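You operate a simulated robot arm through the tools that you are given. There is no shell and no other tool. Be economical: measure what you need, move in short steps, check, and stop when the job is done.

You run a simulated two-armed robot. Do the job below in one go: nothing can be reset, and whatever is moved stays where it is left.

JOB
On the top of the cleaning bench, fold the flat blue rag in half and then in half again.

It is judged by the outcome, as a careful person would: the job done as asked, and still so three seconds after it is handed in. It fails if anything else is knocked over, pushed out of place, dropped, spilled or broken. Flat cloth is picked up by pressing the open fingertips on it (5 to 10 N) and closing them slowly along it; thin cloth reads only 2 to 8 mm in the jaws.

ROBOT AND FRAMES
Two 7-joint arms with two-finger grippers on one trunk, on a base that drives. Base frame: it is fixed to the floor where the robot stands at the start and does not move with it; the origin is under the middle of the robot, x ahead of it, y to its left, z up; the surface under the hand at the start is at about z = 820. Readings come in mm, rad, newtons and seconds.
The left shoulder is at the start at [78, 151, 963], the right one opposite. With the tool pointing down near the work surface each hand reaches from about 260 to 780 mm from the robot's upright axis, wherever it stands, measured 20 degrees to its own side. Places, roughly: top of the cleaning bench [600, -400, 800]. Payload 2.54 kg a hand.
Tool frame (each hand has its own): the origin (TCP) lies between the finger pads and is the grasp point; the fingertips stand 30 mm ahead of it; z points along the fingers, y is the line along which they close. Largest opening 116 mm; the body of the gripper starts 95 mm behind the TCP.
Orientation is told as [roll, pitch, yaw] about the base's x, y, z axes, in that order, counted from this pose: with the fingers straight down and closing along the base's y, the tool's x points along the base's -x, its y along +y and its z along -z.

CONTROLS
- The arms move only by the tool drive_tool. It takes "left_series", "right_series" or both (then of equal length, played together; a hand with none holds still); each is a list of rows, each an object (a shift or turn left out is 0, a gripper value left out holds the last) with "translation": the shift along the tool's x, y, z in mm, a list of three; "rotation": the turn, a rotation vector about the tool's x, y, z in rad, a list of three; "fingers": the opening in per cent of the stroke, from 0 (shut) to 100 (fully open). In form: [{"translation": [dx, dy, dz], "rotation": [rx, ry, rz], "fingers": fingers}, ...]. A call has 1 to 20 rows; each row shifts and turns the commanded pose from where the row before left it, along the tool's axes as they then stand. A row lasts 0.2 s, in which the tool goes at most 50 mm and 0.15 rad; a call with a longer step from one row to the next is refused whole, and so is a gripper value outside its range. Where a pose cannot be reached the arm comes as near as it can. A force on the tool above 40 N (or 10 N above the force at the start of the call, whichever is more), or a blocked arm, ends the call early, and 0.2 s more pass. The fingers move at their own pace (about 72 mm/s each) and stop on an object; they squeeze with about 44 N. The grip force told is the motor's: it shows also when the fingers shut on nothing. Time passes only in rows, and 0.2 s behind the last, so rows that do not move let the fingers close. The reply holds the time, the measured pose of the TCP, the force on the tool along the base axes, the opening and the grip force, in the units named above and with some noise, with the torque about the TCP (base axes, N m) and any sound that the robot's microphone picked up, and new pictures: "pictures" is both (left out), scene, wrist or none (wrist: the cameras of the hands that moved).
- Cameras (640 x 400 px; columns grow to the right, rows downward): "scene" is now at [151.5, -39.7, 1097.4]; the picture's right is [-0.41, -0.91, 0.00], its down [-0.38, 0.17, -0.91] and it looks along [0.83, -0.38, -0.42] (base axes); focal length 214 px, centre (320, 200). "left" rides on the left gripper at [69, 15, -122] in its tool frame; the picture's right is [-0.21, 0.98, 0.00], its down [-0.83, -0.18, -0.53] and it looks along [-0.52, -0.11, 0.85] (tool axes); focal length 251 px, centre (320, 200). "right" rides on the right gripper at [69, -15, -122] in its tool frame; the picture's right is [0.21, 0.98, 0.00], its down [-0.83, 0.18, -0.53] and it looks along [-0.52, 0.11, 0.85] (tool axes); focal length 251 px, centre (320, 200). There is no depth. A picture from a camera that has moved, and an enlarged one, comes with that camera's place and axes in the base frame and with its lens.
- move_column(by): slides the trunk up (or, below 0, down) by that many mm; the arms and the scene camera ride with it, the base frame stays. It gives what a move gives, with no picture.
- base_move(legs): drives the robot by 1 to 6 legs, each [ahead, left, turn to the left] in mm, mm and rad, along the robot's own axes; the way and the turn of a leg run together, so that a leg with both is an arc; at most 1500 mm and 3.142 rad a leg. The arms and the cameras ride along, it lands a little off, and it stops where it bumps. It gives what a move gives, and a new picture of the scene camera.
- pan_tilt(pan, tilt): turns the head with the scene camera to pan (to the left, within 1.396 rad either way) and tilt (down, from -0.506 to 1.204), counted from straight ahead of the robot. It gives what a move gives, and a new picture of the scene camera.
- close_up(camera, box): a new picture of the part [left, top, right, bottom] of that camera's present view, enlarged. No time passes.
- sign_off(): hands the job in; it is judged then, once.

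Go step by step. Nothing tells you exact positions but the pictures and the camera data: compare them with the known pose of the tool, close in by small moves and look again before you grip or let go. The budget is 120 turns and 260 pictures, counting those below and the enlarged ones. Unless the task says otherwise, let go and move clear before handing in, and close with one line.

The tools are called after "Request:" as a command line: name --argument value ..., lists and objects as JSON in quotes. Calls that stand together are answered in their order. drive_tool: Moves the arms, as the interface text tells. Its arguments: {"type":"object","properties":{"left_series":{"type":"array"},"right_series":{"type":"array"},"pictures":{"type":"string","enum":["both","scene","wrist","none"]}},"required":[]} The other tools are called the same way: move_column (by) slides the trunk up or down; base_move (legs) drives the base; pan_tilt (pan, tilt) turns the head that bears the scene camera; close_up (camera, box) takes an enlarged picture of a part of a camera's view; sign_off () hands the job in.

At the start:

```text
time_s: 0.0
left_tool_pos: [333.7, 6.3, 1057.2]
left_tcp_rot: [0.0, -0.001, 0.0]
left_ft_force: [0.3, -0.1, -0.2]
left_torque: [-0.01, -0.02, -0.03]
left_opening: 115.9
left_grasp_force: 0.0
right_tool_pos: [352.5, -329.0, 1008.3]
right_tcp_rot: [0.0, -0.001, -0.002]
right_ft_force: [-0.3, -0.1, 0.0]
right_torque: [-0.01, -0.01, -0.01]
right_opening: 115.9
right_grasp_force: 0.1
trunk travel left (down, up): [-200.0, 89.0]
robot x, y, heading: [-0.1, 2.7, -0.0]
head pan, tilt: [-0.428, 0.436]
```

scene: 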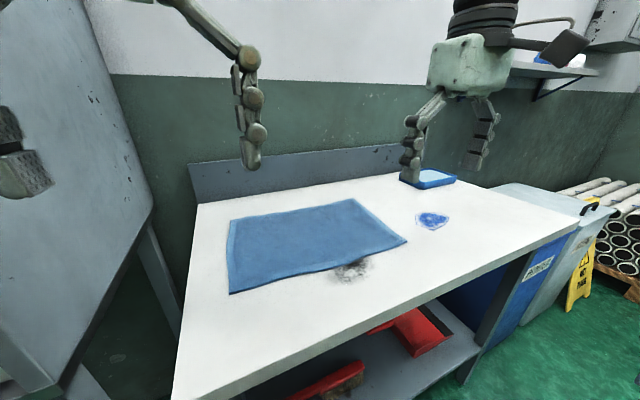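
right: 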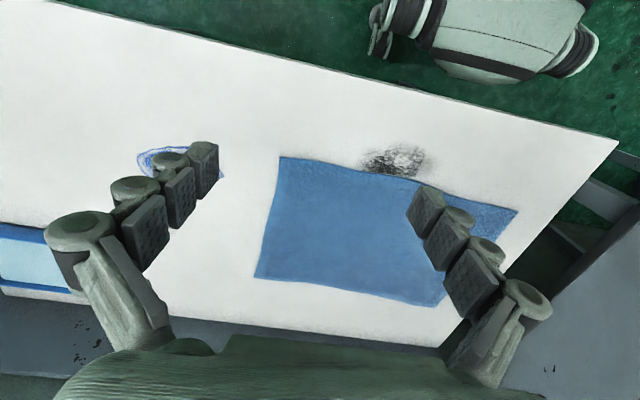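
left: 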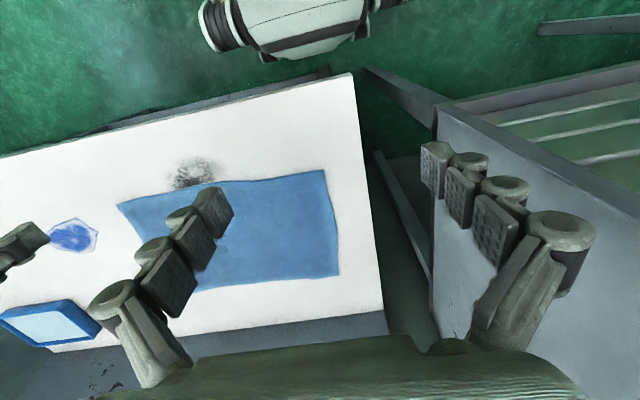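

The blue rag lies flat, roughly x 430–680 and y −12 to −385, with its long side along y. I'll tilt the head for a better view of it before I approach.

Request:
pan_tilt --pan -0.35 --tilt 0.75

```text
time_s: 0.8
left_tool_pos: [336.2, 6.4, 1054.6]
left_tcp_rot: [0.001, 0.0, 0.003]
left_ft_force: [41.2, 12.7, -33.1]
left_torque: [-2.83, 2.87, -2.46]
left_opening: 115.9
left_grasp_force: 0.0
right_tool_pos: [352.8, -326.4, 1007.2]
right_tcp_rot: [-0.001, -0.002, -0.002]
right_ft_force: [0.3, 0.0, 0.0]
right_torque: [0.0, 0.02, -0.04]
right_opening: 116.2
right_grasp_force: 0.0
trunk travel left (down, up): [-200.0, 89.0]
robot x, y, heading: [4.3, 0.4, -0.002]
head pan, tilt: [-0.351, 0.75]
camera scene: at [150.6, -32.8, 1083.5], right [-0.35, -0.94, 0.0], down [-0.52, 0.2, -0.83], along [0.78, -0.29, -0.56], focal length 214 px, centre (320, 200)
```

scene: 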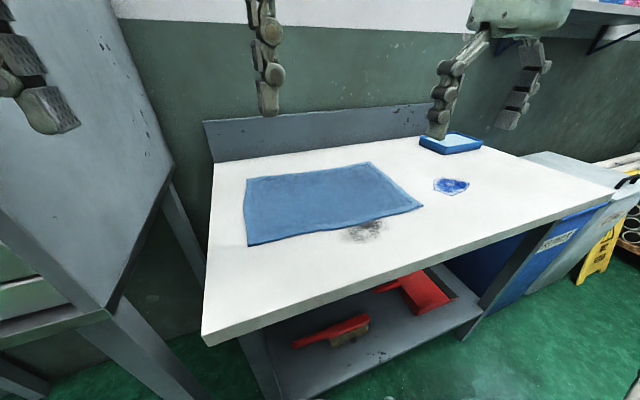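

The force and torque readings put the contact at the left wrist camera, so the tilting head has touched it. I'll ease the left hand forward and away from the head.

Request:
drive_tool --left_series '[{"translation": [-20, 0, 10]}, {"translation": [-30, 0, 10]}, {"translation": [-30, 0, 10]}, {"translation": [0, 0, 0]}]' --pictures "both"

```text
time_s: 2.0
left_tool_pos: [380.5, 5.3, 1058.7]
left_tcp_rot: [-0.016, -0.091, -0.022]
left_ft_force: [0.5, 0.4, 0.0]
left_torque: [0.03, 0.08, 0.02]
left_opening: 116.1
left_grasp_force: 0.0
right_tool_pos: [334.2, -325.2, 1014.6]
right_tcp_rot: [0.0, -0.024, 0.005]
right_ft_force: [-0.9, 0.3, 1.3]
right_torque: [0.07, -0.13, 0.02]
right_opening: 116.0
right_grasp_force: 0.1
trunk travel left (down, up): [-200.0, 89.0]
robot x, y, heading: [-4.2, 0.4, 0.004]
head pan, tilt: [-0.351, 0.75]
stopped in row 4 (left hand): the arm was blocked; the commanded pose is now the measured one
camera scene: at [123.2, -28.9, 1071.1], right [-0.34, -0.94, -0.01], down [-0.62, 0.23, -0.75], along [0.7, -0.25, -0.67], focal length 214 px, centre (320, 200)
camera left: at [301.3, 25.6, 1173.1], right [0.24, 0.97, 0.0], down [0.77, -0.19, 0.61], along [0.59, -0.14, -0.79], focal length 251 px, centre (320, 200)
```

scene: 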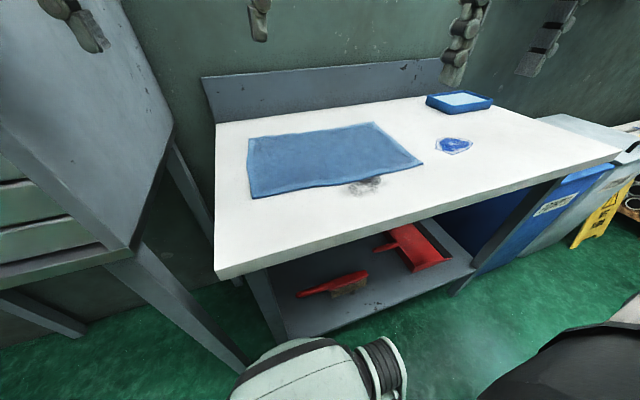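
left: 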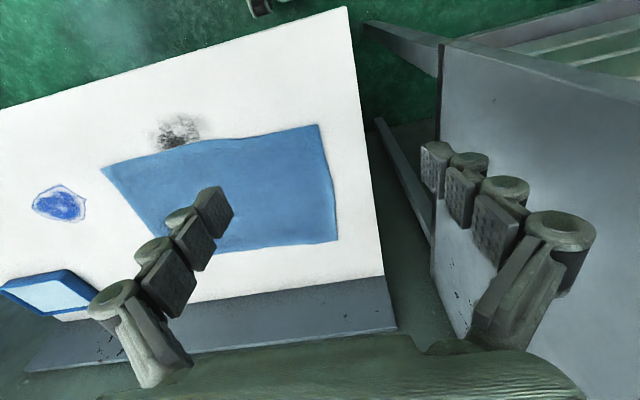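

The left hand is free of force now, but the robot seems to have rocked. I'll let it settle and read again.

Request:
drive_tool --left_series '[{}, {}, {}, {}, {}]' --right_series '[{}, {}, {}, {}, {}]' --pictures "scene"

```text
time_s: 3.4
left_tool_pos: [379.9, 6.8, 1058.2]
left_tcp_rot: [-0.01, -0.098, -0.041]
left_ft_force: [0.7, -0.2, 0.1]
left_torque: [0.0, 0.03, 0.03]
left_opening: 116.2
left_grasp_force: 0.0
right_tool_pos: [337.3, -323.5, 1014.8]
right_tcp_rot: [-0.002, -0.019, 0.005]
right_ft_force: [-1.5, -0.8, 0.4]
right_torque: [0.05, -0.1, 0.0]
right_opening: 115.8
right_grasp_force: 0.2
trunk travel left (down, up): [-200.0, 89.0]
robot x, y, heading: [-6.2, 2.9, 0.007]
head pan, tilt: [-0.351, 0.75]
stopped in row 5 (left hand): the arm was blocked; the commanded pose is now the measured one
camera scene: at [127.3, -27.5, 1072.1], right [-0.34, -0.94, 0.0], down [-0.63, 0.23, -0.74], along [0.7, -0.25, -0.67], focal length 214 px, centre (320, 200)
```

scene: 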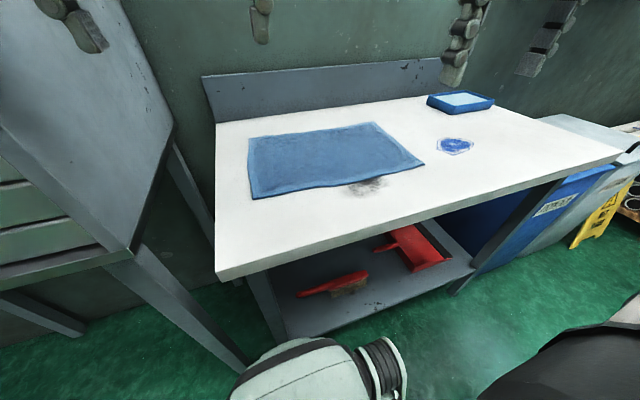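

Something further up the left arm still seems to be jammed against the head. I'll raise the head back to its starting pose to free it.

Request:
pan_tilt --pan -0.428 --tilt 0.38

Request:
drive_tool --left_series '[{}, {}, {}]' --right_series '[{}, {}, {}]' --pictures "none"

```text
time_s: 4.3
left_tool_pos: [379.3, 5.9, 1058.1]
left_tcp_rot: [-0.006, -0.099, -0.041]
left_ft_force: [0.5, 0.8, 0.3]
left_torque: [0.01, 0.02, 0.04]
left_opening: 116.3
left_grasp_force: 0.1
right_tool_pos: [337.4, -323.8, 1015.5]
right_tcp_rot: [-0.003, -0.021, 0.002]
right_ft_force: [0.0, 0.5, -0.2]
right_torque: [-0.04, -0.03, 0.04]
right_opening: 115.7
right_grasp_force: 0.1
trunk travel left (down, up): [-200.0, 89.0]
robot x, y, heading: [-4.4, -0.1, 0.009]
head pan, tilt: [-0.428, 0.38]
camera scene: at [133.5, -37.2, 1105.3], right [-0.41, -0.91, -0.01], down [-0.32, 0.15, -0.94], along [0.85, -0.38, -0.35], focal length 214 px, centre (320, 200)
```

scene: 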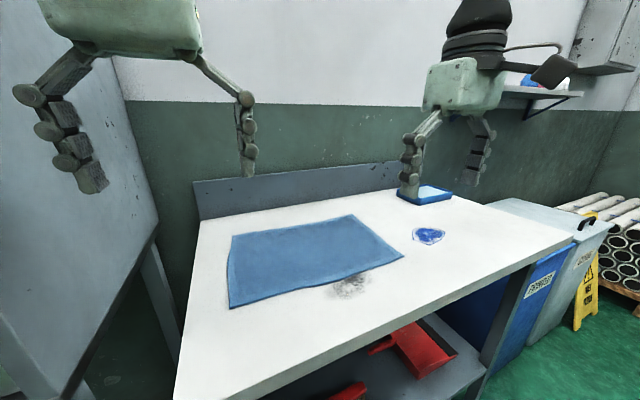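

```text
time_s: 5.1
left_tool_pos: [379.3, 6.0, 1059.0]
left_tcp_rot: [-0.007, -0.098, -0.044]
left_ft_force: [-0.6, 0.0, 1.3]
left_torque: [0.0, 0.04, 0.01]
left_opening: 116.0
left_grasp_force: 0.0
right_tool_pos: [337.4, -325.1, 1015.6]
right_tcp_rot: [-0.001, -0.02, 0.002]
right_ft_force: [0.2, -0.2, -0.2]
right_torque: [0.0, -0.01, 0.01]
right_opening: 116.0
right_grasp_force: 0.0
trunk travel left (down, up): [-200.0, 89.0]
robot x, y, heading: [-3.1, 1.8, 0.002]
head pan, tilt: [-0.428, 0.38]
```

Both arms are free now. I'll drive the base about 195 mm to the right, which centres the robot on the rag and takes the left arm away from the cabinet.

Request:
base_move --legs '[[0, -195, 0]]'

```text
time_s: 7.1
left_tool_pos: [402.9, -106.0, 1065.5]
left_tcp_rot: [-0.058, -0.093, 0.043]
left_ft_force: [-0.9, -0.4, 0.2]
left_torque: [-0.04, -0.03, -0.02]
left_opening: 115.9
left_grasp_force: 0.0
right_tool_pos: [352.6, -457.4, 1011.3]
right_tcp_rot: [-0.007, -0.007, 0.018]
right_ft_force: [0.1, 0.8, 0.1]
right_torque: [-0.01, 0.01, -0.01]
right_opening: 116.0
right_grasp_force: 0.0
trunk travel left (down, up): [-200.0, 89.0]
robot x, y, heading: [-3.3, -141.7, 0.019]
head pan, tilt: [-0.428, 0.38]
stopped in leg 1: the robot was blocked; the commanded pose is now the measured one
camera scene: at [144.7, -173.0, 1102.8], right [-0.4, -0.92, 0.01], down [-0.34, 0.14, -0.93], along [0.85, -0.37, -0.36], focal length 214 px, centre (320, 200)
```

scene: 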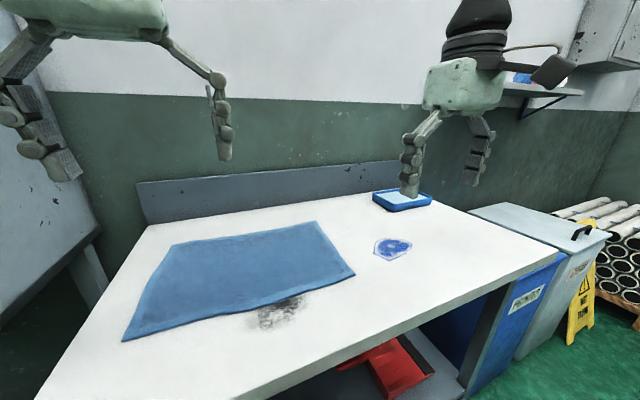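

The base stopped at y −142, and the left forearm looks snagged on something. I'll turn the head left to look.

Request:
pan_tilt --pan 0.7 --tilt 0.1

```text
time_s: 8.4
left_tool_pos: [401.5, -106.4, 1066.5]
left_tcp_rot: [-0.061, -0.094, 0.038]
left_ft_force: [-0.3, -0.4, 0.7]
left_torque: [0.0, -0.03, 0.02]
left_opening: 115.8
left_grasp_force: 0.1
right_tool_pos: [348.9, -457.5, 1014.1]
right_tcp_rot: [-0.011, -0.011, 0.015]
right_ft_force: [0.2, 0.5, 0.7]
right_torque: [-0.03, 0.02, -0.02]
right_opening: 116.0
right_grasp_force: 0.2
trunk travel left (down, up): [-200.0, 89.0]
robot x, y, heading: [-5.1, -143.6, 0.013]
head pan, tilt: [0.7, 0.099]
camera scene: at [127.3, -75.0, 1129.0], right [0.66, -0.76, 0.01], down [-0.07, -0.08, -0.99], along [0.75, 0.65, -0.1], focal length 214 px, centre (320, 200)
```

scene: 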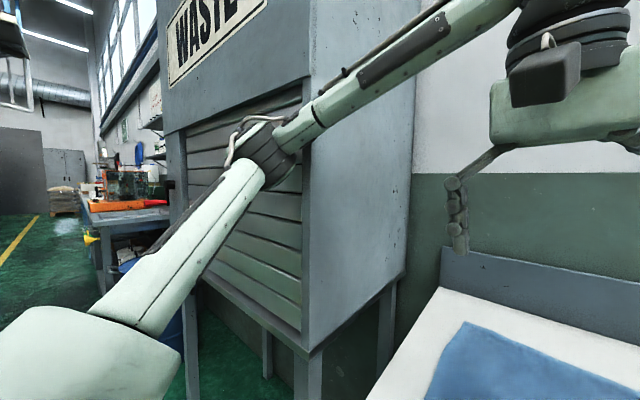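

The left elbow is lodged against the front of the waste cabinet at my left. I'll back straight off, then go right so that the elbow is clear before I move forward again.

Request:
base_move --legs '[[-130, 0, 0]]'

```text
time_s: 9.7
left_tool_pos: [283.5, -120.7, 1062.0]
left_tcp_rot: [-0.046, -0.086, 0.028]
left_ft_force: [0.5, 0.2, 0.0]
left_torque: [-0.02, -0.02, 0.0]
left_opening: 116.2
left_grasp_force: 0.1
right_tool_pos: [229.5, -468.3, 1008.2]
right_tcp_rot: [0.001, -0.001, 0.012]
right_ft_force: [-0.6, -0.2, -0.6]
right_torque: [-0.02, -0.05, 0.0]
right_opening: 115.8
right_grasp_force: 0.1
trunk travel left (down, up): [-200.0, 89.0]
robot x, y, heading: [-127.9, -150.3, 0.01]
head pan, tilt: [0.7, 0.099]
camera scene: at [10.0, -85.9, 1128.8], right [0.65, -0.76, 0.0], down [-0.07, -0.07, -1.0], along [0.75, 0.65, -0.1], focal length 214 px, centre (320, 200)
```

scene: 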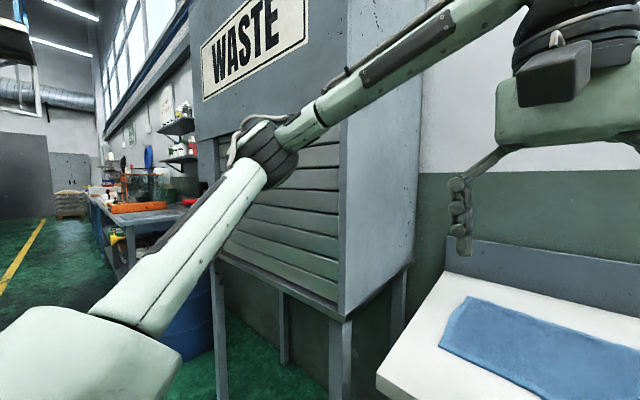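

The robot came free and the cabinet is still upright. I'll drive right next.

Request:
base_move --legs '[[0, -120, -0.01]]'

Request:
drive_tool --left_series '[{"translation": [-30, -10, 10], "rotation": [-0.023, 0.045, 0.015]}, {"translation": [-30, -10, 10], "rotation": [-0.023, 0.045, 0.015]}, {}]' --pictures "scene"

```text
time_s: 11.5
left_tool_pos: [283.7, -239.9, 1062.8]
left_tcp_rot: [-0.045, -0.085, 0.018]
left_ft_force: [0.7, -0.3, 0.5]
left_torque: [0.03, 0.02, 0.01]
left_opening: 115.9
left_grasp_force: 0.0
right_tool_pos: [229.1, -588.8, 1007.0]
right_tcp_rot: [0.001, -0.002, 0.001]
right_ft_force: [-0.2, -0.4, 0.0]
right_torque: [0.02, 0.01, 0.01]
right_opening: 116.1
right_grasp_force: 0.2
trunk travel left (down, up): [-200.0, 89.0]
robot x, y, heading: [-124.5, -266.0, 0.003]
head pan, tilt: [0.7, 0.099]
camera scene: at [12.1, -204.0, 1128.7], right [0.65, -0.76, 0.0], down [-0.08, -0.06, -1.0], along [0.76, 0.64, -0.1], focal length 214 px, centre (320, 200)
```

scene: 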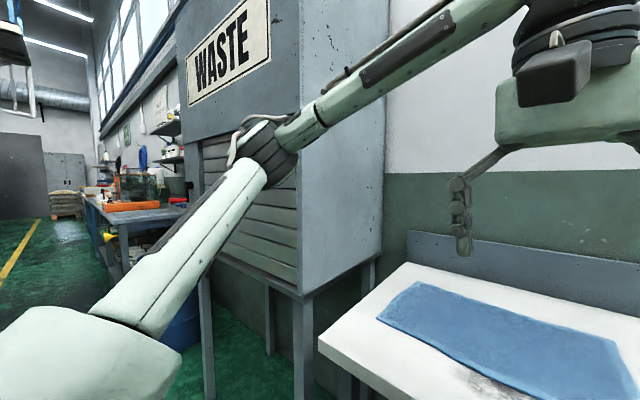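

```text
time_s: 12.3
left_tool_pos: [343.5, -260.4, 1047.0]
left_tcp_rot: [0.005, 0.005, -0.015]
left_ft_force: [0.1, 0.1, -0.3]
left_torque: [0.03, 0.02, -0.01]
left_opening: 116.1
left_grasp_force: 0.0
right_tool_pos: [227.9, -589.2, 1007.4]
right_tcp_rot: [-0.001, -0.001, 0.002]
right_ft_force: [-0.2, -0.7, 0.1]
right_torque: [0.01, 0.02, 0.02]
right_opening: 116.1
right_grasp_force: 0.0
trunk travel left (down, up): [-200.0, 89.0]
robot x, y, heading: [-128.3, -260.6, 0.003]
head pan, tilt: [0.7, 0.099]
camera scene: at [12.1, -203.7, 1128.7], right [0.65, -0.76, 0.0], down [-0.08, -0.06, -1.0], along [0.76, 0.64, -0.1], focal length 214 px, centre (320, 200)
```

scene: 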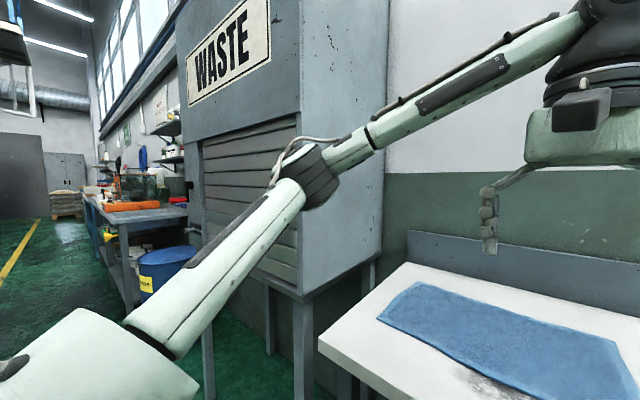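

The robot is free, but with this stance the left elbow would stick out into the cabinet's side. I'll stand further right and face slightly left, which keeps the elbow in front of the cabinet.

Request:
base_move --legs '[[0, -95, 0], [0, 0, 0.42]]'

```text
time_s: 15.1
left_tool_pos: [301.5, -162.9, 1047.9]
left_tcp_rot: [0.004, 0.005, 0.415]
left_ft_force: [-0.4, 0.2, -0.3]
left_torque: [-0.01, 0.0, 0.05]
left_opening: 115.8
left_grasp_force: 0.1
right_tool_pos: [332.2, -508.3, 1006.9]
right_tcp_rot: [-0.001, -0.002, 0.43]
right_ft_force: [-0.4, -0.4, 0.4]
right_torque: [-0.01, 0.0, 0.0]
right_opening: 116.0
right_grasp_force: 0.1
trunk travel left (down, up): [-200.0, 89.0]
robot x, y, heading: [-124.7, -355.3, 0.433]
head pan, tilt: [0.7, 0.099]
camera scene: at [-24.6, -248.0, 1128.6], right [0.9, -0.43, 0.0], down [-0.04, -0.09, -0.99], along [0.42, 0.9, -0.1], focal length 214 px, centre (320, 200)
```

scene: 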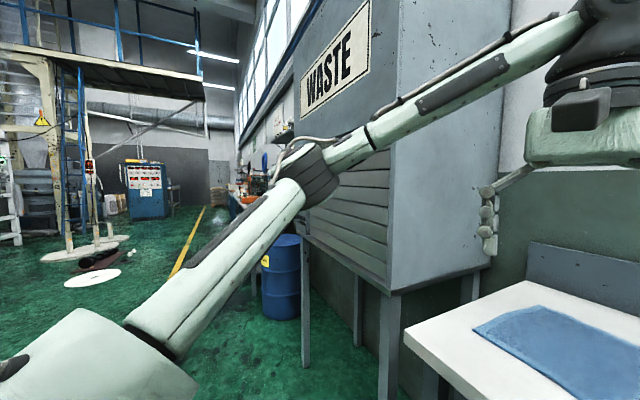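

Next is a forward move of about 110 mm in base x, keeping y as it is.

Request:
base_move --legs '[[102, -47, 0]]'

Request:
pan_tilt --pan -0.35 --tilt 0.5

```text
time_s: 16.4
left_tool_pos: [388.7, -162.7, 1045.7]
left_tcp_rot: [0.005, 0.009, 0.413]
left_ft_force: [0.6, 0.2, 0.5]
left_torque: [-0.01, 0.05, 0.01]
left_opening: 115.9
left_grasp_force: 0.1
right_tool_pos: [418.0, -508.3, 1007.1]
right_tcp_rot: [0.001, 0.002, 0.426]
right_ft_force: [0.2, 0.9, 0.9]
right_torque: [0.01, 0.04, 0.03]
right_opening: 116.3
right_grasp_force: 0.0
trunk travel left (down, up): [-200.0, 89.0]
robot x, y, heading: [-36.4, -357.4, 0.43]
head pan, tilt: [0.7, 0.099]
stopped in leg 1: the robot was blocked; the commanded pose is now the measured one
camera scene: at [61.5, -247.2, 1128.6], right [0.9, -0.43, 0.0], down [-0.04, -0.09, -1.0], along [0.43, 0.9, -0.1], focal length 214 px, centre (320, 200)
```

scene: 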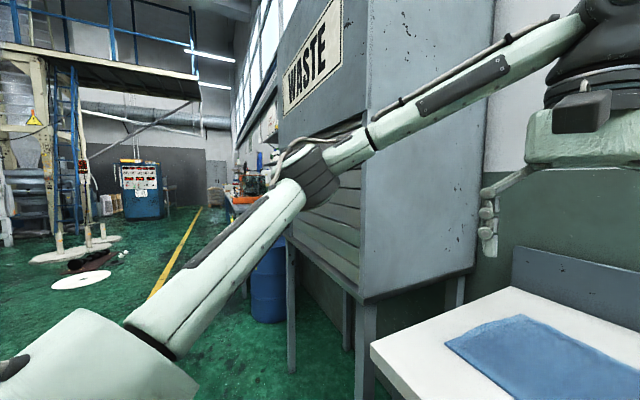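

```text
time_s: 17.7
left_tool_pos: [387.2, -161.4, 1045.3]
left_tcp_rot: [0.006, 0.008, 0.41]
left_ft_force: [0.5, 0.0, -0.3]
left_torque: [0.01, 0.0, 0.0]
left_opening: 116.0
left_grasp_force: 0.0
right_tool_pos: [417.7, -509.2, 1006.6]
right_tcp_rot: [-0.002, 0.002, 0.426]
right_ft_force: [-0.3, -1.1, 0.4]
right_torque: [0.0, 0.02, 0.0]
right_opening: 116.1
right_grasp_force: 0.1
trunk travel left (down, up): [-200.0, 89.0]
robot x, y, heading: [-40.3, -353.5, 0.425]
head pan, tilt: [-0.351, 0.499]
camera scene: at [112.6, -323.2, 1091.6], right [0.08, -1.0, 0.0], down [-0.48, -0.04, -0.88], along [0.88, 0.07, -0.48], focal length 214 px, centre (320, 200)
```

scene: 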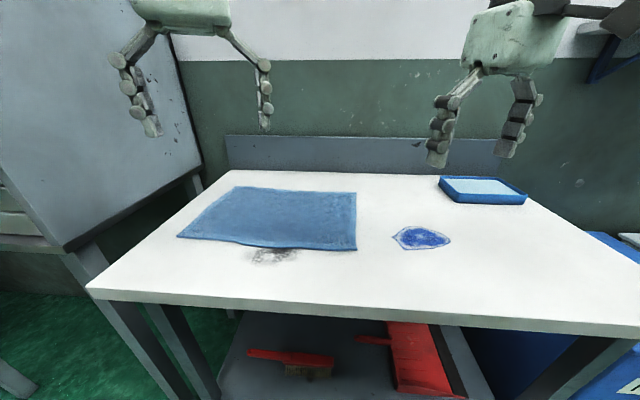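

The base stopped at x −38, but the rag's geometry is now confirmed: near corners about (432, −11) and (422, −366), far edge about x 670. My plan is to pinch both near corners, slide the rag 80 mm towards me for reach, then fold it away from me. First I'll square up the hands and hover over the corners.

Request:
drive_tool --left_series '[{"rotation": [0, 0, 0.137], "fingers": 35}, {"rotation": [0, 0, 0.137]}, {"rotation": [0, 0, 0.137]}, {"translation": [-15, 32, 24]}, {"translation": [-15, 32, 24]}, {"translation": [-14, 31, 24]}, {"translation": [-14, 31, 23]}, {}, {}]' --right_series '[{"rotation": [0, 0, 0.142], "fingers": 35}, {"rotation": [0, 0, 0.142]}, {"rotation": [0, 0, 0.142]}, {"translation": [-5, 44, 14]}, {"translation": [-5, 45, 14]}, {"translation": [-5, 44, 14]}, {"translation": [-4, 45, 15]}, {}, {}]'

```text
time_s: 19.7
left_tool_pos: [445.9, -34.4, 950.2]
left_tcp_rot: [0.002, 0.008, 0.001]
left_ft_force: [-0.3, -0.2, 0.6]
left_torque: [0.03, -0.01, 0.04]
left_opening: 40.5
left_grasp_force: 0.0
right_tool_pos: [437.2, -329.1, 948.8]
right_tcp_rot: [-0.001, 0.001, 0.0]
right_ft_force: [-0.5, -0.8, 0.9]
right_torque: [0.03, -0.02, 0.04]
right_opening: 40.7
right_grasp_force: 0.0
trunk travel left (down, up): [-200.0, 89.0]
robot x, y, heading: [-42.1, -355.5, 0.425]
head pan, tilt: [-0.351, 0.499]
camera scene: at [112.6, -323.4, 1091.5], right [0.08, -1.0, 0.0], down [-0.48, -0.04, -0.88], along [0.88, 0.07, -0.48], focal length 214 px, centre (320, 200)
camera right: at [368.8, -345.5, 1071.2], right [-0.21, 0.98, 0.0], down [0.83, 0.18, 0.53], along [0.52, 0.11, -0.85], focal length 251 px, centre (320, 200)
camera left: at [378.1, -18.6, 1071.9], right [0.21, 0.98, 0.0], down [0.83, -0.18, 0.53], along [0.51, -0.11, -0.85], focal length 251 px, centre (320, 200)
```

scene: 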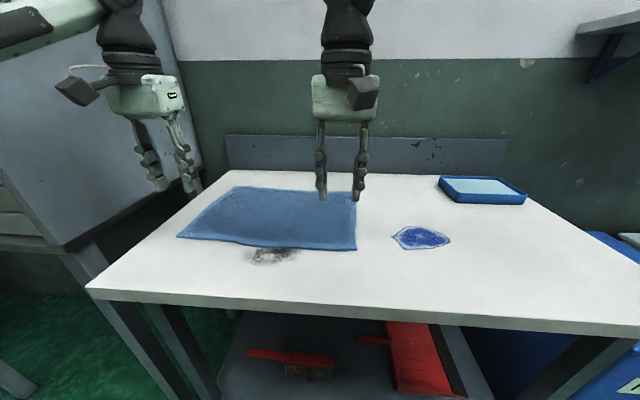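
right: 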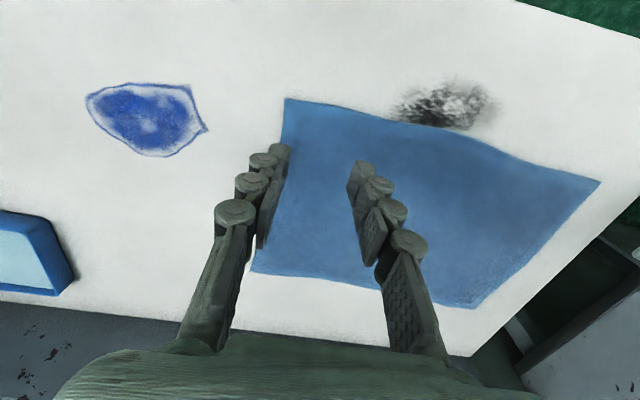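
left: 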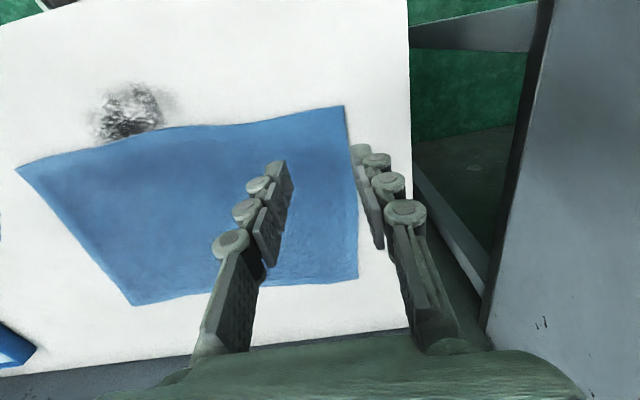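

The wrist views confirm the corners at (430, −7) and (419, −369), so the hands are placed right. I'll descend until the fingertips touch.

Request:
drive_tool --left_series '[{"translation": [2, 0, 30]}, {"translation": [1, 0, 30]}, {"translation": [0, 0, 20]}, {"translation": [0, 0, 6]}, {"translation": [0, 0, 0]}]' --right_series '[{"translation": [2, 0, 30]}, {"translation": [2, 0, 30]}, {"translation": [0, 0, 20]}, {"translation": [0, 0, 5]}, {"translation": [0, 0, 0]}]' --pictures "wrist"

```text
time_s: 20.9
left_tool_pos: [442.7, -35.2, 863.6]
left_tcp_rot: [0.001, 0.008, 0.002]
left_ft_force: [0.9, -0.7, -0.4]
left_torque: [0.0, 0.01, 0.0]
left_opening: 40.4
left_grasp_force: 0.1
right_tool_pos: [434.0, -328.8, 864.7]
right_tcp_rot: [0.0, 0.001, 0.0]
right_ft_force: [-0.1, 0.4, -0.2]
right_torque: [0.02, -0.02, -0.02]
right_opening: 40.6
right_grasp_force: 0.1
trunk travel left (down, up): [-200.0, 89.0]
robot x, y, heading: [-37.2, -358.1, 0.43]
head pan, tilt: [-0.351, 0.499]
camera right: at [365.1, -345.8, 986.2], right [-0.21, 0.98, 0.0], down [0.83, 0.18, 0.53], along [0.52, 0.11, -0.85], focal length 251 px, centre (320, 200)
camera left: at [372.9, -19.2, 985.8], right [0.21, 0.98, 0.0], down [0.83, -0.18, 0.53], along [0.51, -0.11, -0.85], focal length 251 px, centre (320, 200)
```

right: 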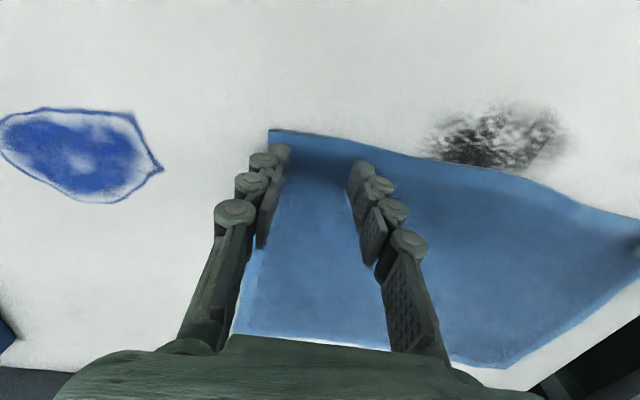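
left: 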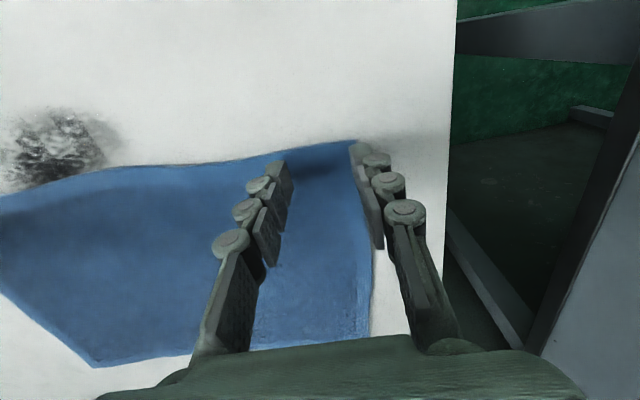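

Both outer fingers are close to the edges, so I'll nudge the hands inward and go on down in small steps.

Request:
drive_tool --left_series '[{"translation": [0, -8, 3]}, {"translation": [0, 0, 4]}, {"translation": [0, 0, 3]}, {}]' --right_series '[{"translation": [0, 3, 3]}, {"translation": [0, 0, 4]}, {"translation": [0, 0, 4]}, {}]' --pictures "none"

```text
time_s: 21.9
left_tool_pos: [441.7, -43.2, 854.5]
left_tcp_rot: [0.002, 0.008, -0.001]
left_ft_force: [-0.1, 0.0, 0.1]
left_torque: [0.02, 0.0, 0.02]
left_opening: 40.7
left_grasp_force: 0.1
right_tool_pos: [431.1, -326.8, 853.8]
right_tcp_rot: [0.0, 0.0, 0.0]
right_ft_force: [0.3, 0.4, 1.7]
right_torque: [0.0, -0.01, -0.01]
right_opening: 40.4
right_grasp_force: 0.1
trunk travel left (down, up): [-200.0, 89.0]
robot x, y, heading: [-36.6, -354.3, 0.427]
head pan, tilt: [-0.351, 0.499]
```

Request:
drive_tool --left_series '[{"translation": [0, 0, 2]}, {"translation": [0, 0, 2]}, {}]' --right_series '[{"translation": [0, 0, 2]}, {"translation": [0, 0, 1]}, {}]' --pictures "none"

```text
time_s: 22.7
left_tool_pos: [440.3, -44.1, 853.6]
left_tcp_rot: [0.003, 0.004, 0.003]
left_ft_force: [0.0, 0.1, 12.4]
left_torque: [-0.04, -0.03, 0.05]
left_opening: 40.4
left_grasp_force: 3.7
right_tool_pos: [432.3, -327.2, 851.9]
right_tcp_rot: [0.002, -0.001, -0.001]
right_ft_force: [1.6, 0.1, 8.6]
right_torque: [-0.05, -0.05, -0.03]
right_opening: 40.6
right_grasp_force: 0.5
trunk travel left (down, up): [-200.0, 89.0]
robot x, y, heading: [-38.4, -356.0, 0.426]
head pan, tilt: [-0.351, 0.499]
```

Both hands are in contact, about 12 N left and 9 N right. I'll ease the left hand up slightly and close the fingers slowly along the cloth.

Request:
drive_tool --left_series '[{"translation": [0, 0, -0.7], "fingers": 32}, {"fingers": 29}, {"fingers": 26}, {"fingers": 23}, {"fingers": 20}, {"fingers": 17}, {"fingers": 14}, {"fingers": 11}, {"fingers": 8}, {"fingers": 5}, {"fingers": 2}, {"fingers": 0}, {}, {}]' --right_series '[{"fingers": 32}, {"fingers": 29}, {"fingers": 26}, {"fingers": 23}, {"fingers": 20}, {"fingers": 17}, {"fingers": 14}, {"fingers": 11}, {"fingers": 8}, {"fingers": 5}, {"fingers": 2}, {"fingers": 0}, {}, {}]'

```text
time_s: 25.7
left_tool_pos: [440.8, -43.8, 852.4]
left_tcp_rot: [0.002, 0.009, 0.001]
left_ft_force: [-1.3, -4.9, 6.2]
left_torque: [-0.17, 0.0, -0.02]
left_opening: 3.8
left_grasp_force: 33.5
right_tool_pos: [431.6, -326.5, 851.6]
right_tcp_rot: [-0.002, 0.0, 0.001]
right_ft_force: [-0.3, 4.7, 1.9]
right_torque: [0.13, 0.02, 0.01]
right_opening: 3.5
right_grasp_force: 32.4
trunk travel left (down, up): [-200.0, 89.0]
robot x, y, heading: [-37.1, -360.8, 0.431]
head pan, tilt: [-0.351, 0.499]
camera scene: at [112.0, -323.6, 1091.7], right [0.08, -1.0, 0.0], down [-0.48, -0.04, -0.88], along [0.88, 0.07, -0.48], focal length 214 px, centre (320, 200)
camera right: at [363.6, -343.5, 973.9], right [-0.21, 0.98, 0.0], down [0.83, 0.18, 0.53], along [0.52, 0.12, -0.85], focal length 251 px, centre (320, 200)
camera left: at [372.6, -28.1, 973.5], right [0.21, 0.98, 0.0], down [0.83, -0.18, 0.53], along [0.51, -0.11, -0.85], focal length 251 px, centre (320, 200)
```

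scene: 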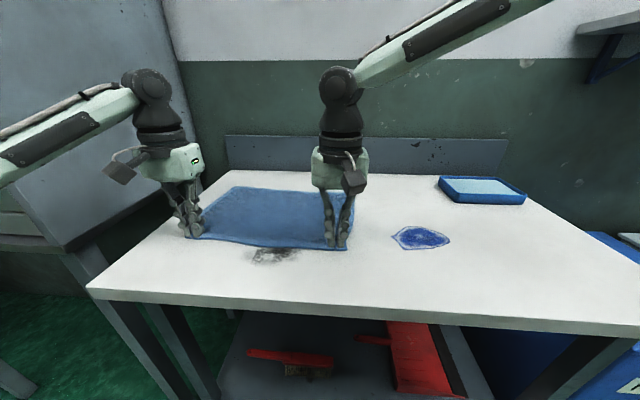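
right: 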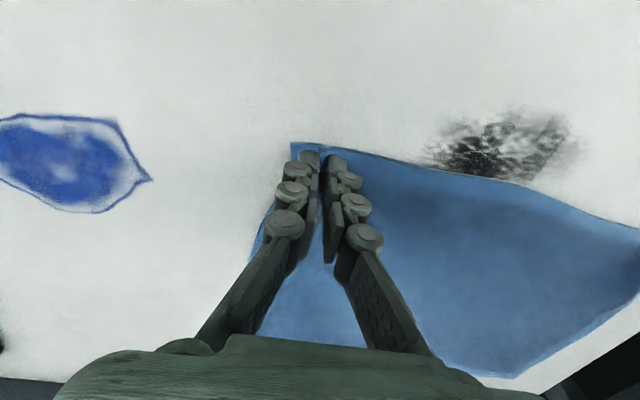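
left: 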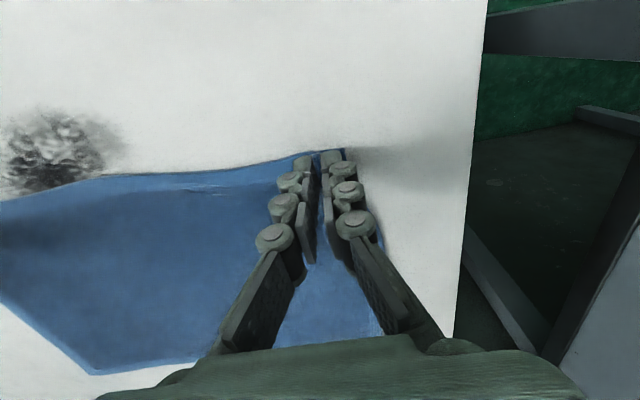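

Both pinches hold cloth at about 3.6 mm. I'll lift slightly and slide the rag about 80 mm towards me.

Request:
drive_tool --left_series '[{"translation": [0, 0, -6]}, {"translation": [10, 0, 0]}, {"translation": [14, 0, 0]}, {"translation": [14, 0, 0]}, {"translation": [14, 0, 0]}, {"translation": [14, 0, 0]}, {"translation": [14, 0, 0]}, {}]' --right_series '[{"translation": [0, 0, -6]}, {"translation": [10, 0, 0]}, {"translation": [14, 0, 0]}, {"translation": [14, 0, 0]}, {"translation": [14, 0, 0]}, {"translation": [14, 0, 0]}, {"translation": [14, 0, 0]}, {}]' --pictures "scene"

```text
time_s: 27.5
left_tool_pos: [360.6, -46.2, 857.8]
left_tcp_rot: [0.003, 0.01, -0.001]
left_ft_force: [-0.8, -2.6, -0.5]
left_torque: [-0.08, -0.04, -0.05]
left_opening: 4.0
left_grasp_force: 31.8
right_tool_pos: [352.6, -328.3, 857.5]
right_tcp_rot: [0.001, 0.0, 0.001]
right_ft_force: [0.3, 3.0, -1.9]
right_torque: [0.05, -0.02, 0.04]
right_opening: 4.6
right_grasp_force: 33.5
trunk travel left (down, up): [-200.0, 89.0]
robot x, y, heading: [-38.6, -363.2, 0.428]
head pan, tilt: [-0.351, 0.499]
camera scene: at [112.5, -323.2, 1091.6], right [0.08, -1.0, 0.0], down [-0.48, -0.04, -0.88], along [0.88, 0.07, -0.48], focal length 214 px, centre (320, 200)
```

scene: 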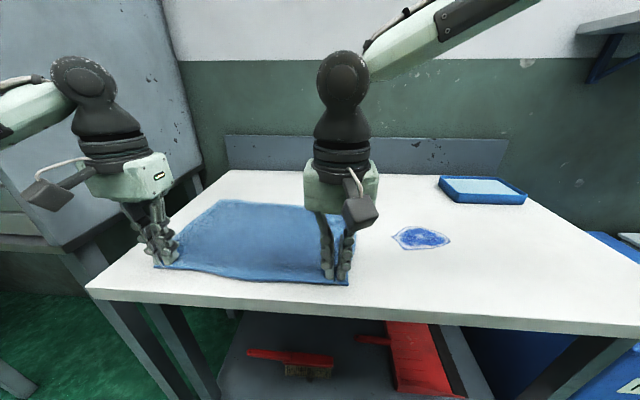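

The near edge is now at about x 348 and the far edge at about x 585. I'll swing the held edge up along an arc, stopping at the top to check.

Request:
drive_tool --left_series '[{"translation": [-0.9, 0, -13.7]}, {"translation": [-2.8, 0, -13.5]}, {"translation": [-4.5, 0, -13]}, {"translation": [-6.3, 0, -12.3]}, {"translation": [-7.8, 0, -11.4]}, {"translation": [-9.3, 0, -10.3]}, {"translation": [-10.6, 0, -9.1]}, {"translation": [-11.8, 0, -7.6]}, {"translation": [-12.7, 0, -6.1]}, {"translation": [-13.4, 0, -4.4]}, {"translation": [-13.9, 0, -2.7]}, {"translation": [-14, 0, -0.9]}, {}]' --right_series '[{"translation": [-0.9, 0, -13.7]}, {"translation": [-2.8, 0, -13.5]}, {"translation": [-4.5, 0, -13]}, {"translation": [-6.3, 0, -12.3]}, {"translation": [-7.8, 0, -11.4]}, {"translation": [-9.3, 0, -10.3]}, {"translation": [-10.6, 0, -9.1]}, {"translation": [-11.8, 0, -7.6]}, {"translation": [-12.7, 0, -6.1]}, {"translation": [-13.4, 0, -4.4]}, {"translation": [-13.9, 0, -2.7]}, {"translation": [-14, 0, -0.9]}, {}]'

```text
time_s: 30.3
left_tool_pos: [469.6, -44.3, 960.9]
left_tcp_rot: [-0.001, 0.009, 0.0]
left_ft_force: [-0.2, -4.9, -0.6]
left_torque: [-0.19, 0.0, -0.02]
left_opening: 3.9
left_grasp_force: 32.7
right_tool_pos: [462.1, -328.6, 961.8]
right_tcp_rot: [0.001, 0.001, -0.002]
right_ft_force: [-0.4, 5.0, -0.8]
right_torque: [0.14, -0.03, 0.01]
right_opening: 3.1
right_grasp_force: 30.3
trunk travel left (down, up): [-200.0, 89.0]
robot x, y, heading: [-36.0, -359.3, 0.423]
head pan, tilt: [-0.351, 0.499]
camera scene: at [112.6, -323.3, 1091.6], right [0.08, -1.0, 0.0], down [-0.48, -0.04, -0.88], along [0.88, 0.07, -0.48], focal length 214 px, centre (320, 200)
camera right: at [393.1, -344.0, 1083.6], right [-0.22, 0.98, 0.0], down [0.83, 0.18, 0.53], along [0.52, 0.11, -0.85], focal length 251 px, centre (320, 200)
camera left: at [401.1, -27.6, 1082.6], right [0.21, 0.98, 0.0], down [0.83, -0.18, 0.53], along [0.51, -0.11, -0.85], focal length 251 px, centre (320, 200)
```

scene: 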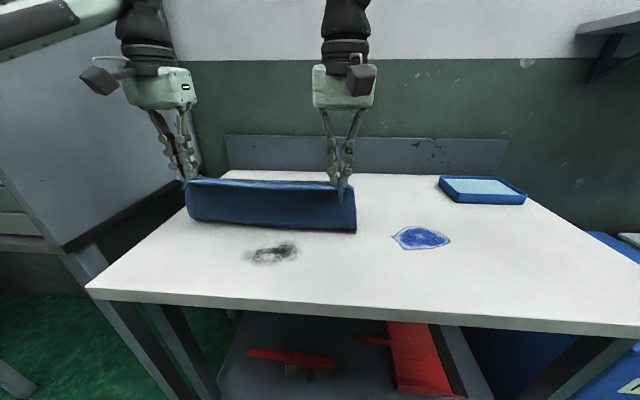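
right: 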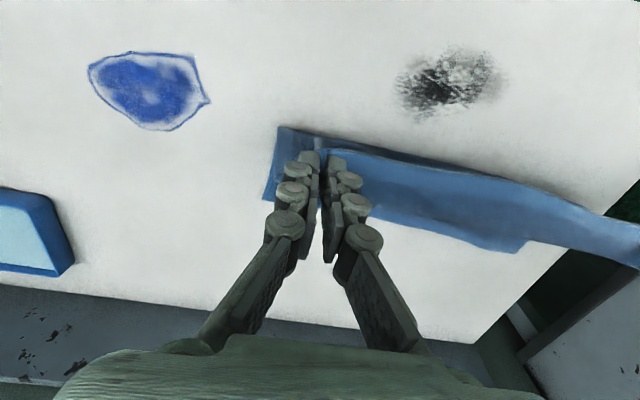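
left: 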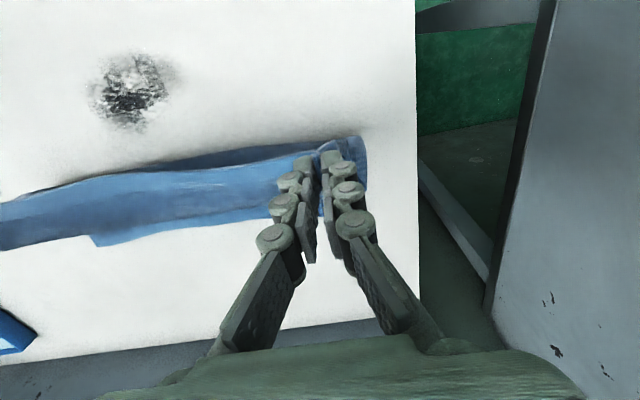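

The fold is forming cleanly, and the far edge has crept to about x 568. I'll lower the held edge along the arc onto it.

Request:
drive_tool --left_series '[{"translation": [-14.1, 0, 1.3]}, {"translation": [-13.7, 0, 3.8]}, {"translation": [-13.1, 0, 6.2]}, {"translation": [-12, 0, 8.5]}, {"translation": [-10.7, 0, 10.5]}, {"translation": [-9.2, 0, 12.3]}, {"translation": [-7.4, 0, 13.7]}, {"translation": [-5.4, 0, 15]}, {"translation": [-3.3, 0, 14]}, {"translation": [-1, 0, 10]}, {}]' --right_series '[{"translation": [-15.1, 0, 1.3]}, {"translation": [-14.7, 0, 3.8]}, {"translation": [-14.1, 0, 6.2]}, {"translation": [-12, 0, 8.5]}, {"translation": [-10.7, 0, 10.5]}, {"translation": [-9.2, 0, 12.3]}, {"translation": [-7.4, 0, 13.7]}, {"translation": [-5.4, 0, 15]}, {"translation": [-3.3, 0, 14]}, {"translation": [-1, 0, 10]}, {}]'

```text
time_s: 32.7
left_tool_pos: [559.0, -43.9, 866.2]
left_tcp_rot: [0.002, 0.008, 0.0]
left_ft_force: [-0.3, -4.3, 0.7]
left_torque: [-0.15, 0.02, -0.02]
left_opening: 3.8
left_grasp_force: 33.0
right_tool_pos: [552.7, -328.2, 866.5]
right_tcp_rot: [0.001, 0.0, 0.001]
right_ft_force: [1.0, 3.6, 1.1]
right_torque: [0.27, -0.01, 0.06]
right_opening: 3.1
right_grasp_force: 30.5
trunk travel left (down, up): [-200.0, 89.0]
robot x, y, heading: [-36.0, -351.9, 0.43]
head pan, tilt: [-0.351, 0.499]
camera scene: at [112.5, -323.3, 1091.6], right [0.08, -1.0, 0.0], down [-0.48, -0.04, -0.88], along [0.88, 0.07, -0.48], focal length 214 px, centre (320, 200)
camera right: at [484.6, -343.6, 988.6], right [-0.21, 0.98, 0.0], down [0.83, 0.18, 0.53], along [0.52, 0.12, -0.85], focal length 251 px, centre (320, 200)
camera left: at [491.3, -27.9, 987.3], right [0.21, 0.98, 0.0], down [0.83, -0.18, 0.53], along [0.51, -0.11, -0.85], focal length 251 px, centre (320, 200)
```

scene: 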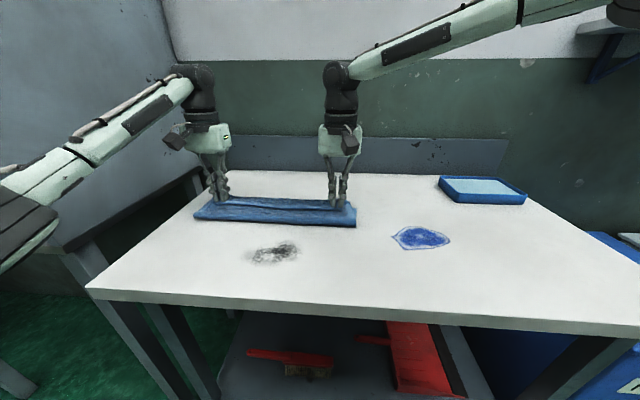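
right: 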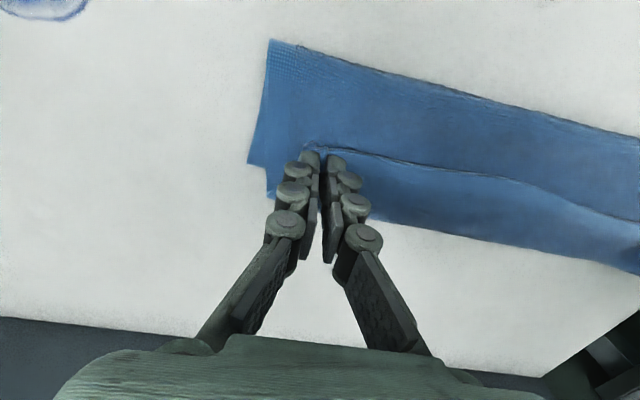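
left: 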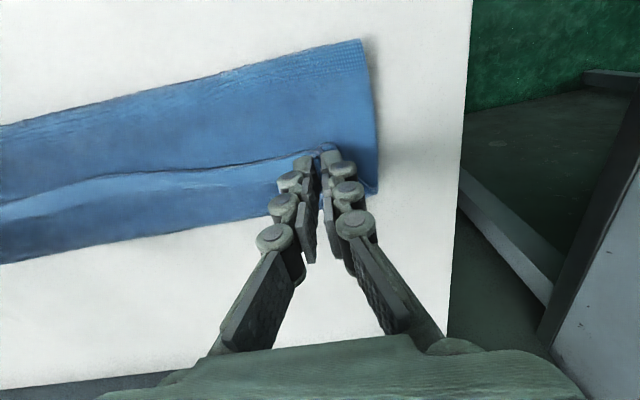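

The top edge is short of the lower far edge, which is at about x 595, by some 28 mm. Before lowering I'll carry both hands further forward, slightly raised.

Request:
drive_tool --left_series '[{"translation": [0, 0, -6]}, {"translation": [-8, 0, -2]}, {"translation": [-9, 0, 0]}, {"translation": [-8, 0, 4]}, {"translation": [0, 0, 4]}, {}, {}]' --right_series '[{"translation": [0, 0, -6]}, {"translation": [-10, 0, -2]}, {"translation": [-10, 0, 0]}, {"translation": [-9, 0, 4]}, {"translation": [0, 0, 4]}, {}, {}]'

```text
time_s: 34.3
left_tool_pos: [584.2, -42.9, 865.1]
left_tcp_rot: [0.002, 0.011, 0.0]
left_ft_force: [0.3, -5.7, 1.1]
left_torque: [-0.18, -0.02, -0.02]
left_opening: 3.9
left_grasp_force: 33.2
right_tool_pos: [582.7, -327.0, 867.9]
right_tcp_rot: [0.001, 0.002, 0.001]
right_ft_force: [-0.7, 4.8, -0.1]
right_torque: [0.12, 0.0, 0.02]
right_opening: 4.4
right_grasp_force: 34.9
trunk travel left (down, up): [-200.0, 89.0]
robot x, y, heading: [-41.9, -354.2, 0.429]
head pan, tilt: [-0.351, 0.499]
camera scene: at [112.5, -323.3, 1091.6], right [0.08, -1.0, 0.0], down [-0.48, -0.04, -0.88], along [0.88, 0.07, -0.48], focal length 214 px, centre (320, 200)
camera right: at [514.0, -342.8, 988.6], right [-0.21, 0.98, 0.0], down [0.83, 0.18, 0.53], along [0.52, 0.11, -0.85], focal length 251 px, centre (320, 200)
camera left: at [516.1, -27.1, 986.4], right [0.21, 0.98, 0.0], down [0.83, -0.18, 0.53], along [0.51, -0.11, -0.85], focal length 251 px, centre (320, 200)
```

scene: 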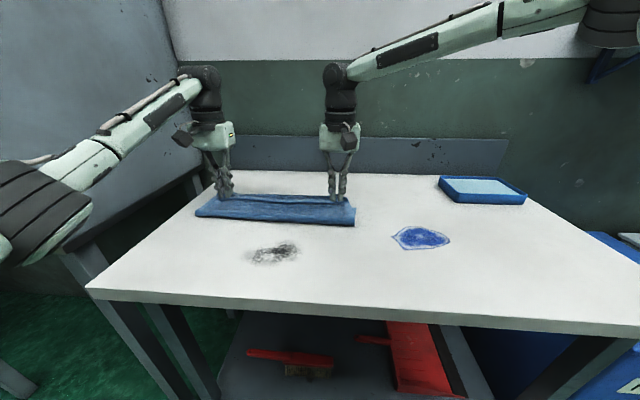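
right: 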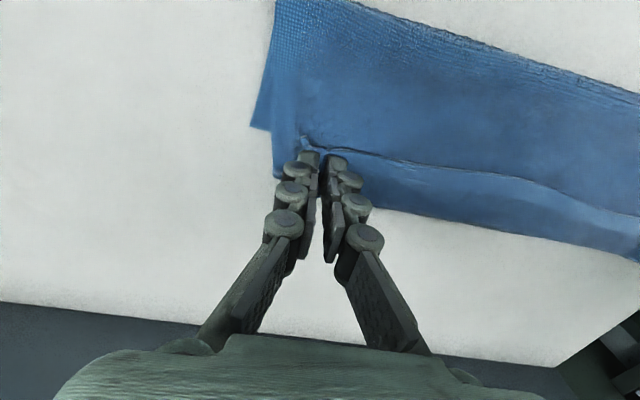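
left: 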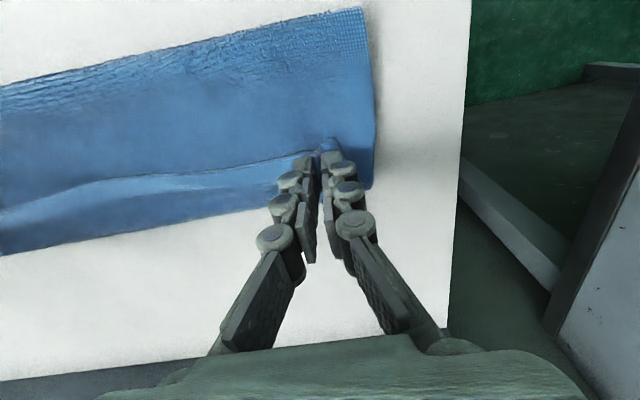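

The fingers kept their orientation, so the held hem now faces back towards me and the top layer loops out past them. Releasing here would leave a curled hem. I'll swing the edge back to flat and grip again with only a few millimetres of overlap.

Request:
drive_tool --left_series '[{"translation": [1.7, 0, -17.4]}, {"translation": [5.2, 0, -16.8]}, {"translation": [8.4, 0, -15.8]}, {"translation": [11.5, 0, -14.3]}, {"translation": [14.2, 0, -12.3]}, {"translation": [16.4, 0, -10]}, {"translation": [18.2, 0, -7.4]}, {"translation": [19.3, 0, -4.5]}, {"translation": [20, 0, -1.5]}, {"translation": [20, 0, 1.5]}, {"translation": [19.3, 0, 4.5]}, {"translation": [18.2, 0, 7.4]}, {"translation": [16.4, 0, 10]}, {"translation": [14.2, 0, 12.3]}, {"translation": [11.5, 0, 14.3]}, {"translation": [8.4, 0, 15.8]}, {"translation": [5.2, 0, 16.8]}, {"translation": [1.7, 0, 17.4]}, {}]' --right_series '[{"translation": [1.7, 0, -17.4]}, {"translation": [5.2, 0, -16.8]}, {"translation": [8.4, 0, -15.8]}, {"translation": [11.5, 0, -14.3]}, {"translation": [14.2, 0, -12.3]}, {"translation": [16.4, 0, -10]}, {"translation": [18.2, 0, -7.4]}, {"translation": [19.3, 0, -4.5]}, {"translation": [20, 0, -1.5]}, {"translation": [20, 0, 1.5]}, {"translation": [19.3, 0, 4.5]}, {"translation": [18.2, 0, 7.4]}, {"translation": [16.4, 0, 10]}, {"translation": [14.2, 0, 12.3]}, {"translation": [11.5, 0, 14.3]}, {"translation": [8.4, 0, 15.8]}, {"translation": [5.2, 0, 16.8]}, {"translation": [1.7, 0, 17.4]}, {}]'

```text
time_s: 38.3
left_tool_pos: [354.7, -44.7, 867.0]
left_tcp_rot: [0.001, 0.008, 0.001]
left_ft_force: [-0.2, -4.0, -0.3]
left_torque: [-0.14, -0.01, -0.02]
left_opening: 3.8
left_grasp_force: 32.7
right_tool_pos: [352.1, -326.9, 865.1]
right_tcp_rot: [-0.001, 0.002, 0.002]
right_ft_force: [1.1, 4.6, 0.5]
right_torque: [0.11, -0.02, 0.09]
right_opening: 3.6
right_grasp_force: 33.5
trunk travel left (down, up): [-200.0, 89.0]
robot x, y, heading: [-40.1, -354.7, 0.426]
head pan, tilt: [-0.351, 0.499]
camera scene: at [112.6, -323.3, 1091.6], right [0.08, -1.0, 0.0], down [-0.48, -0.04, -0.88], along [0.88, 0.07, -0.48], focal length 214 px, centre (320, 200)
camera right: at [283.7, -343.3, 987.9], right [-0.21, 0.98, 0.0], down [0.83, 0.18, 0.53], along [0.52, 0.12, -0.85], focal length 251 px, centre (320, 200)
camera left: at [286.3, -28.5, 988.2], right [0.21, 0.98, 0.0], down [0.83, -0.18, 0.53], along [0.51, -0.11, -0.85], focal length 251 px, centre (320, 200)
```

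scene: 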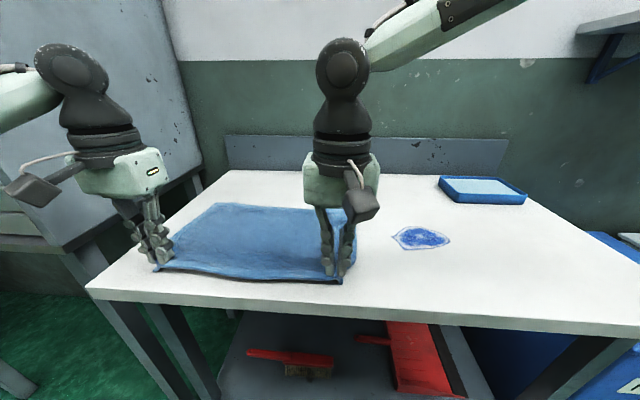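
right: 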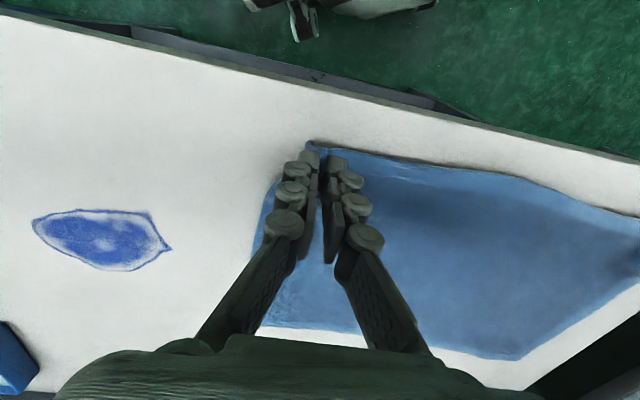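
left: 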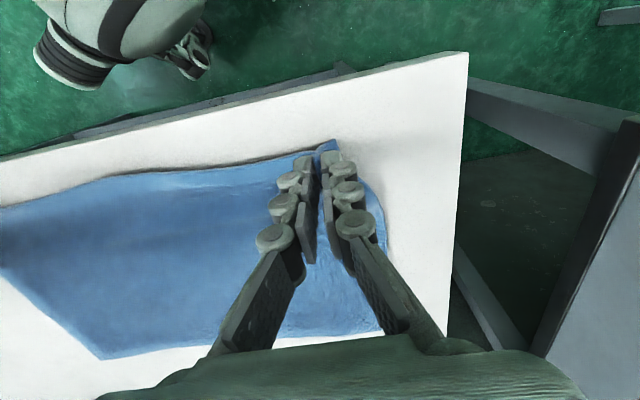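

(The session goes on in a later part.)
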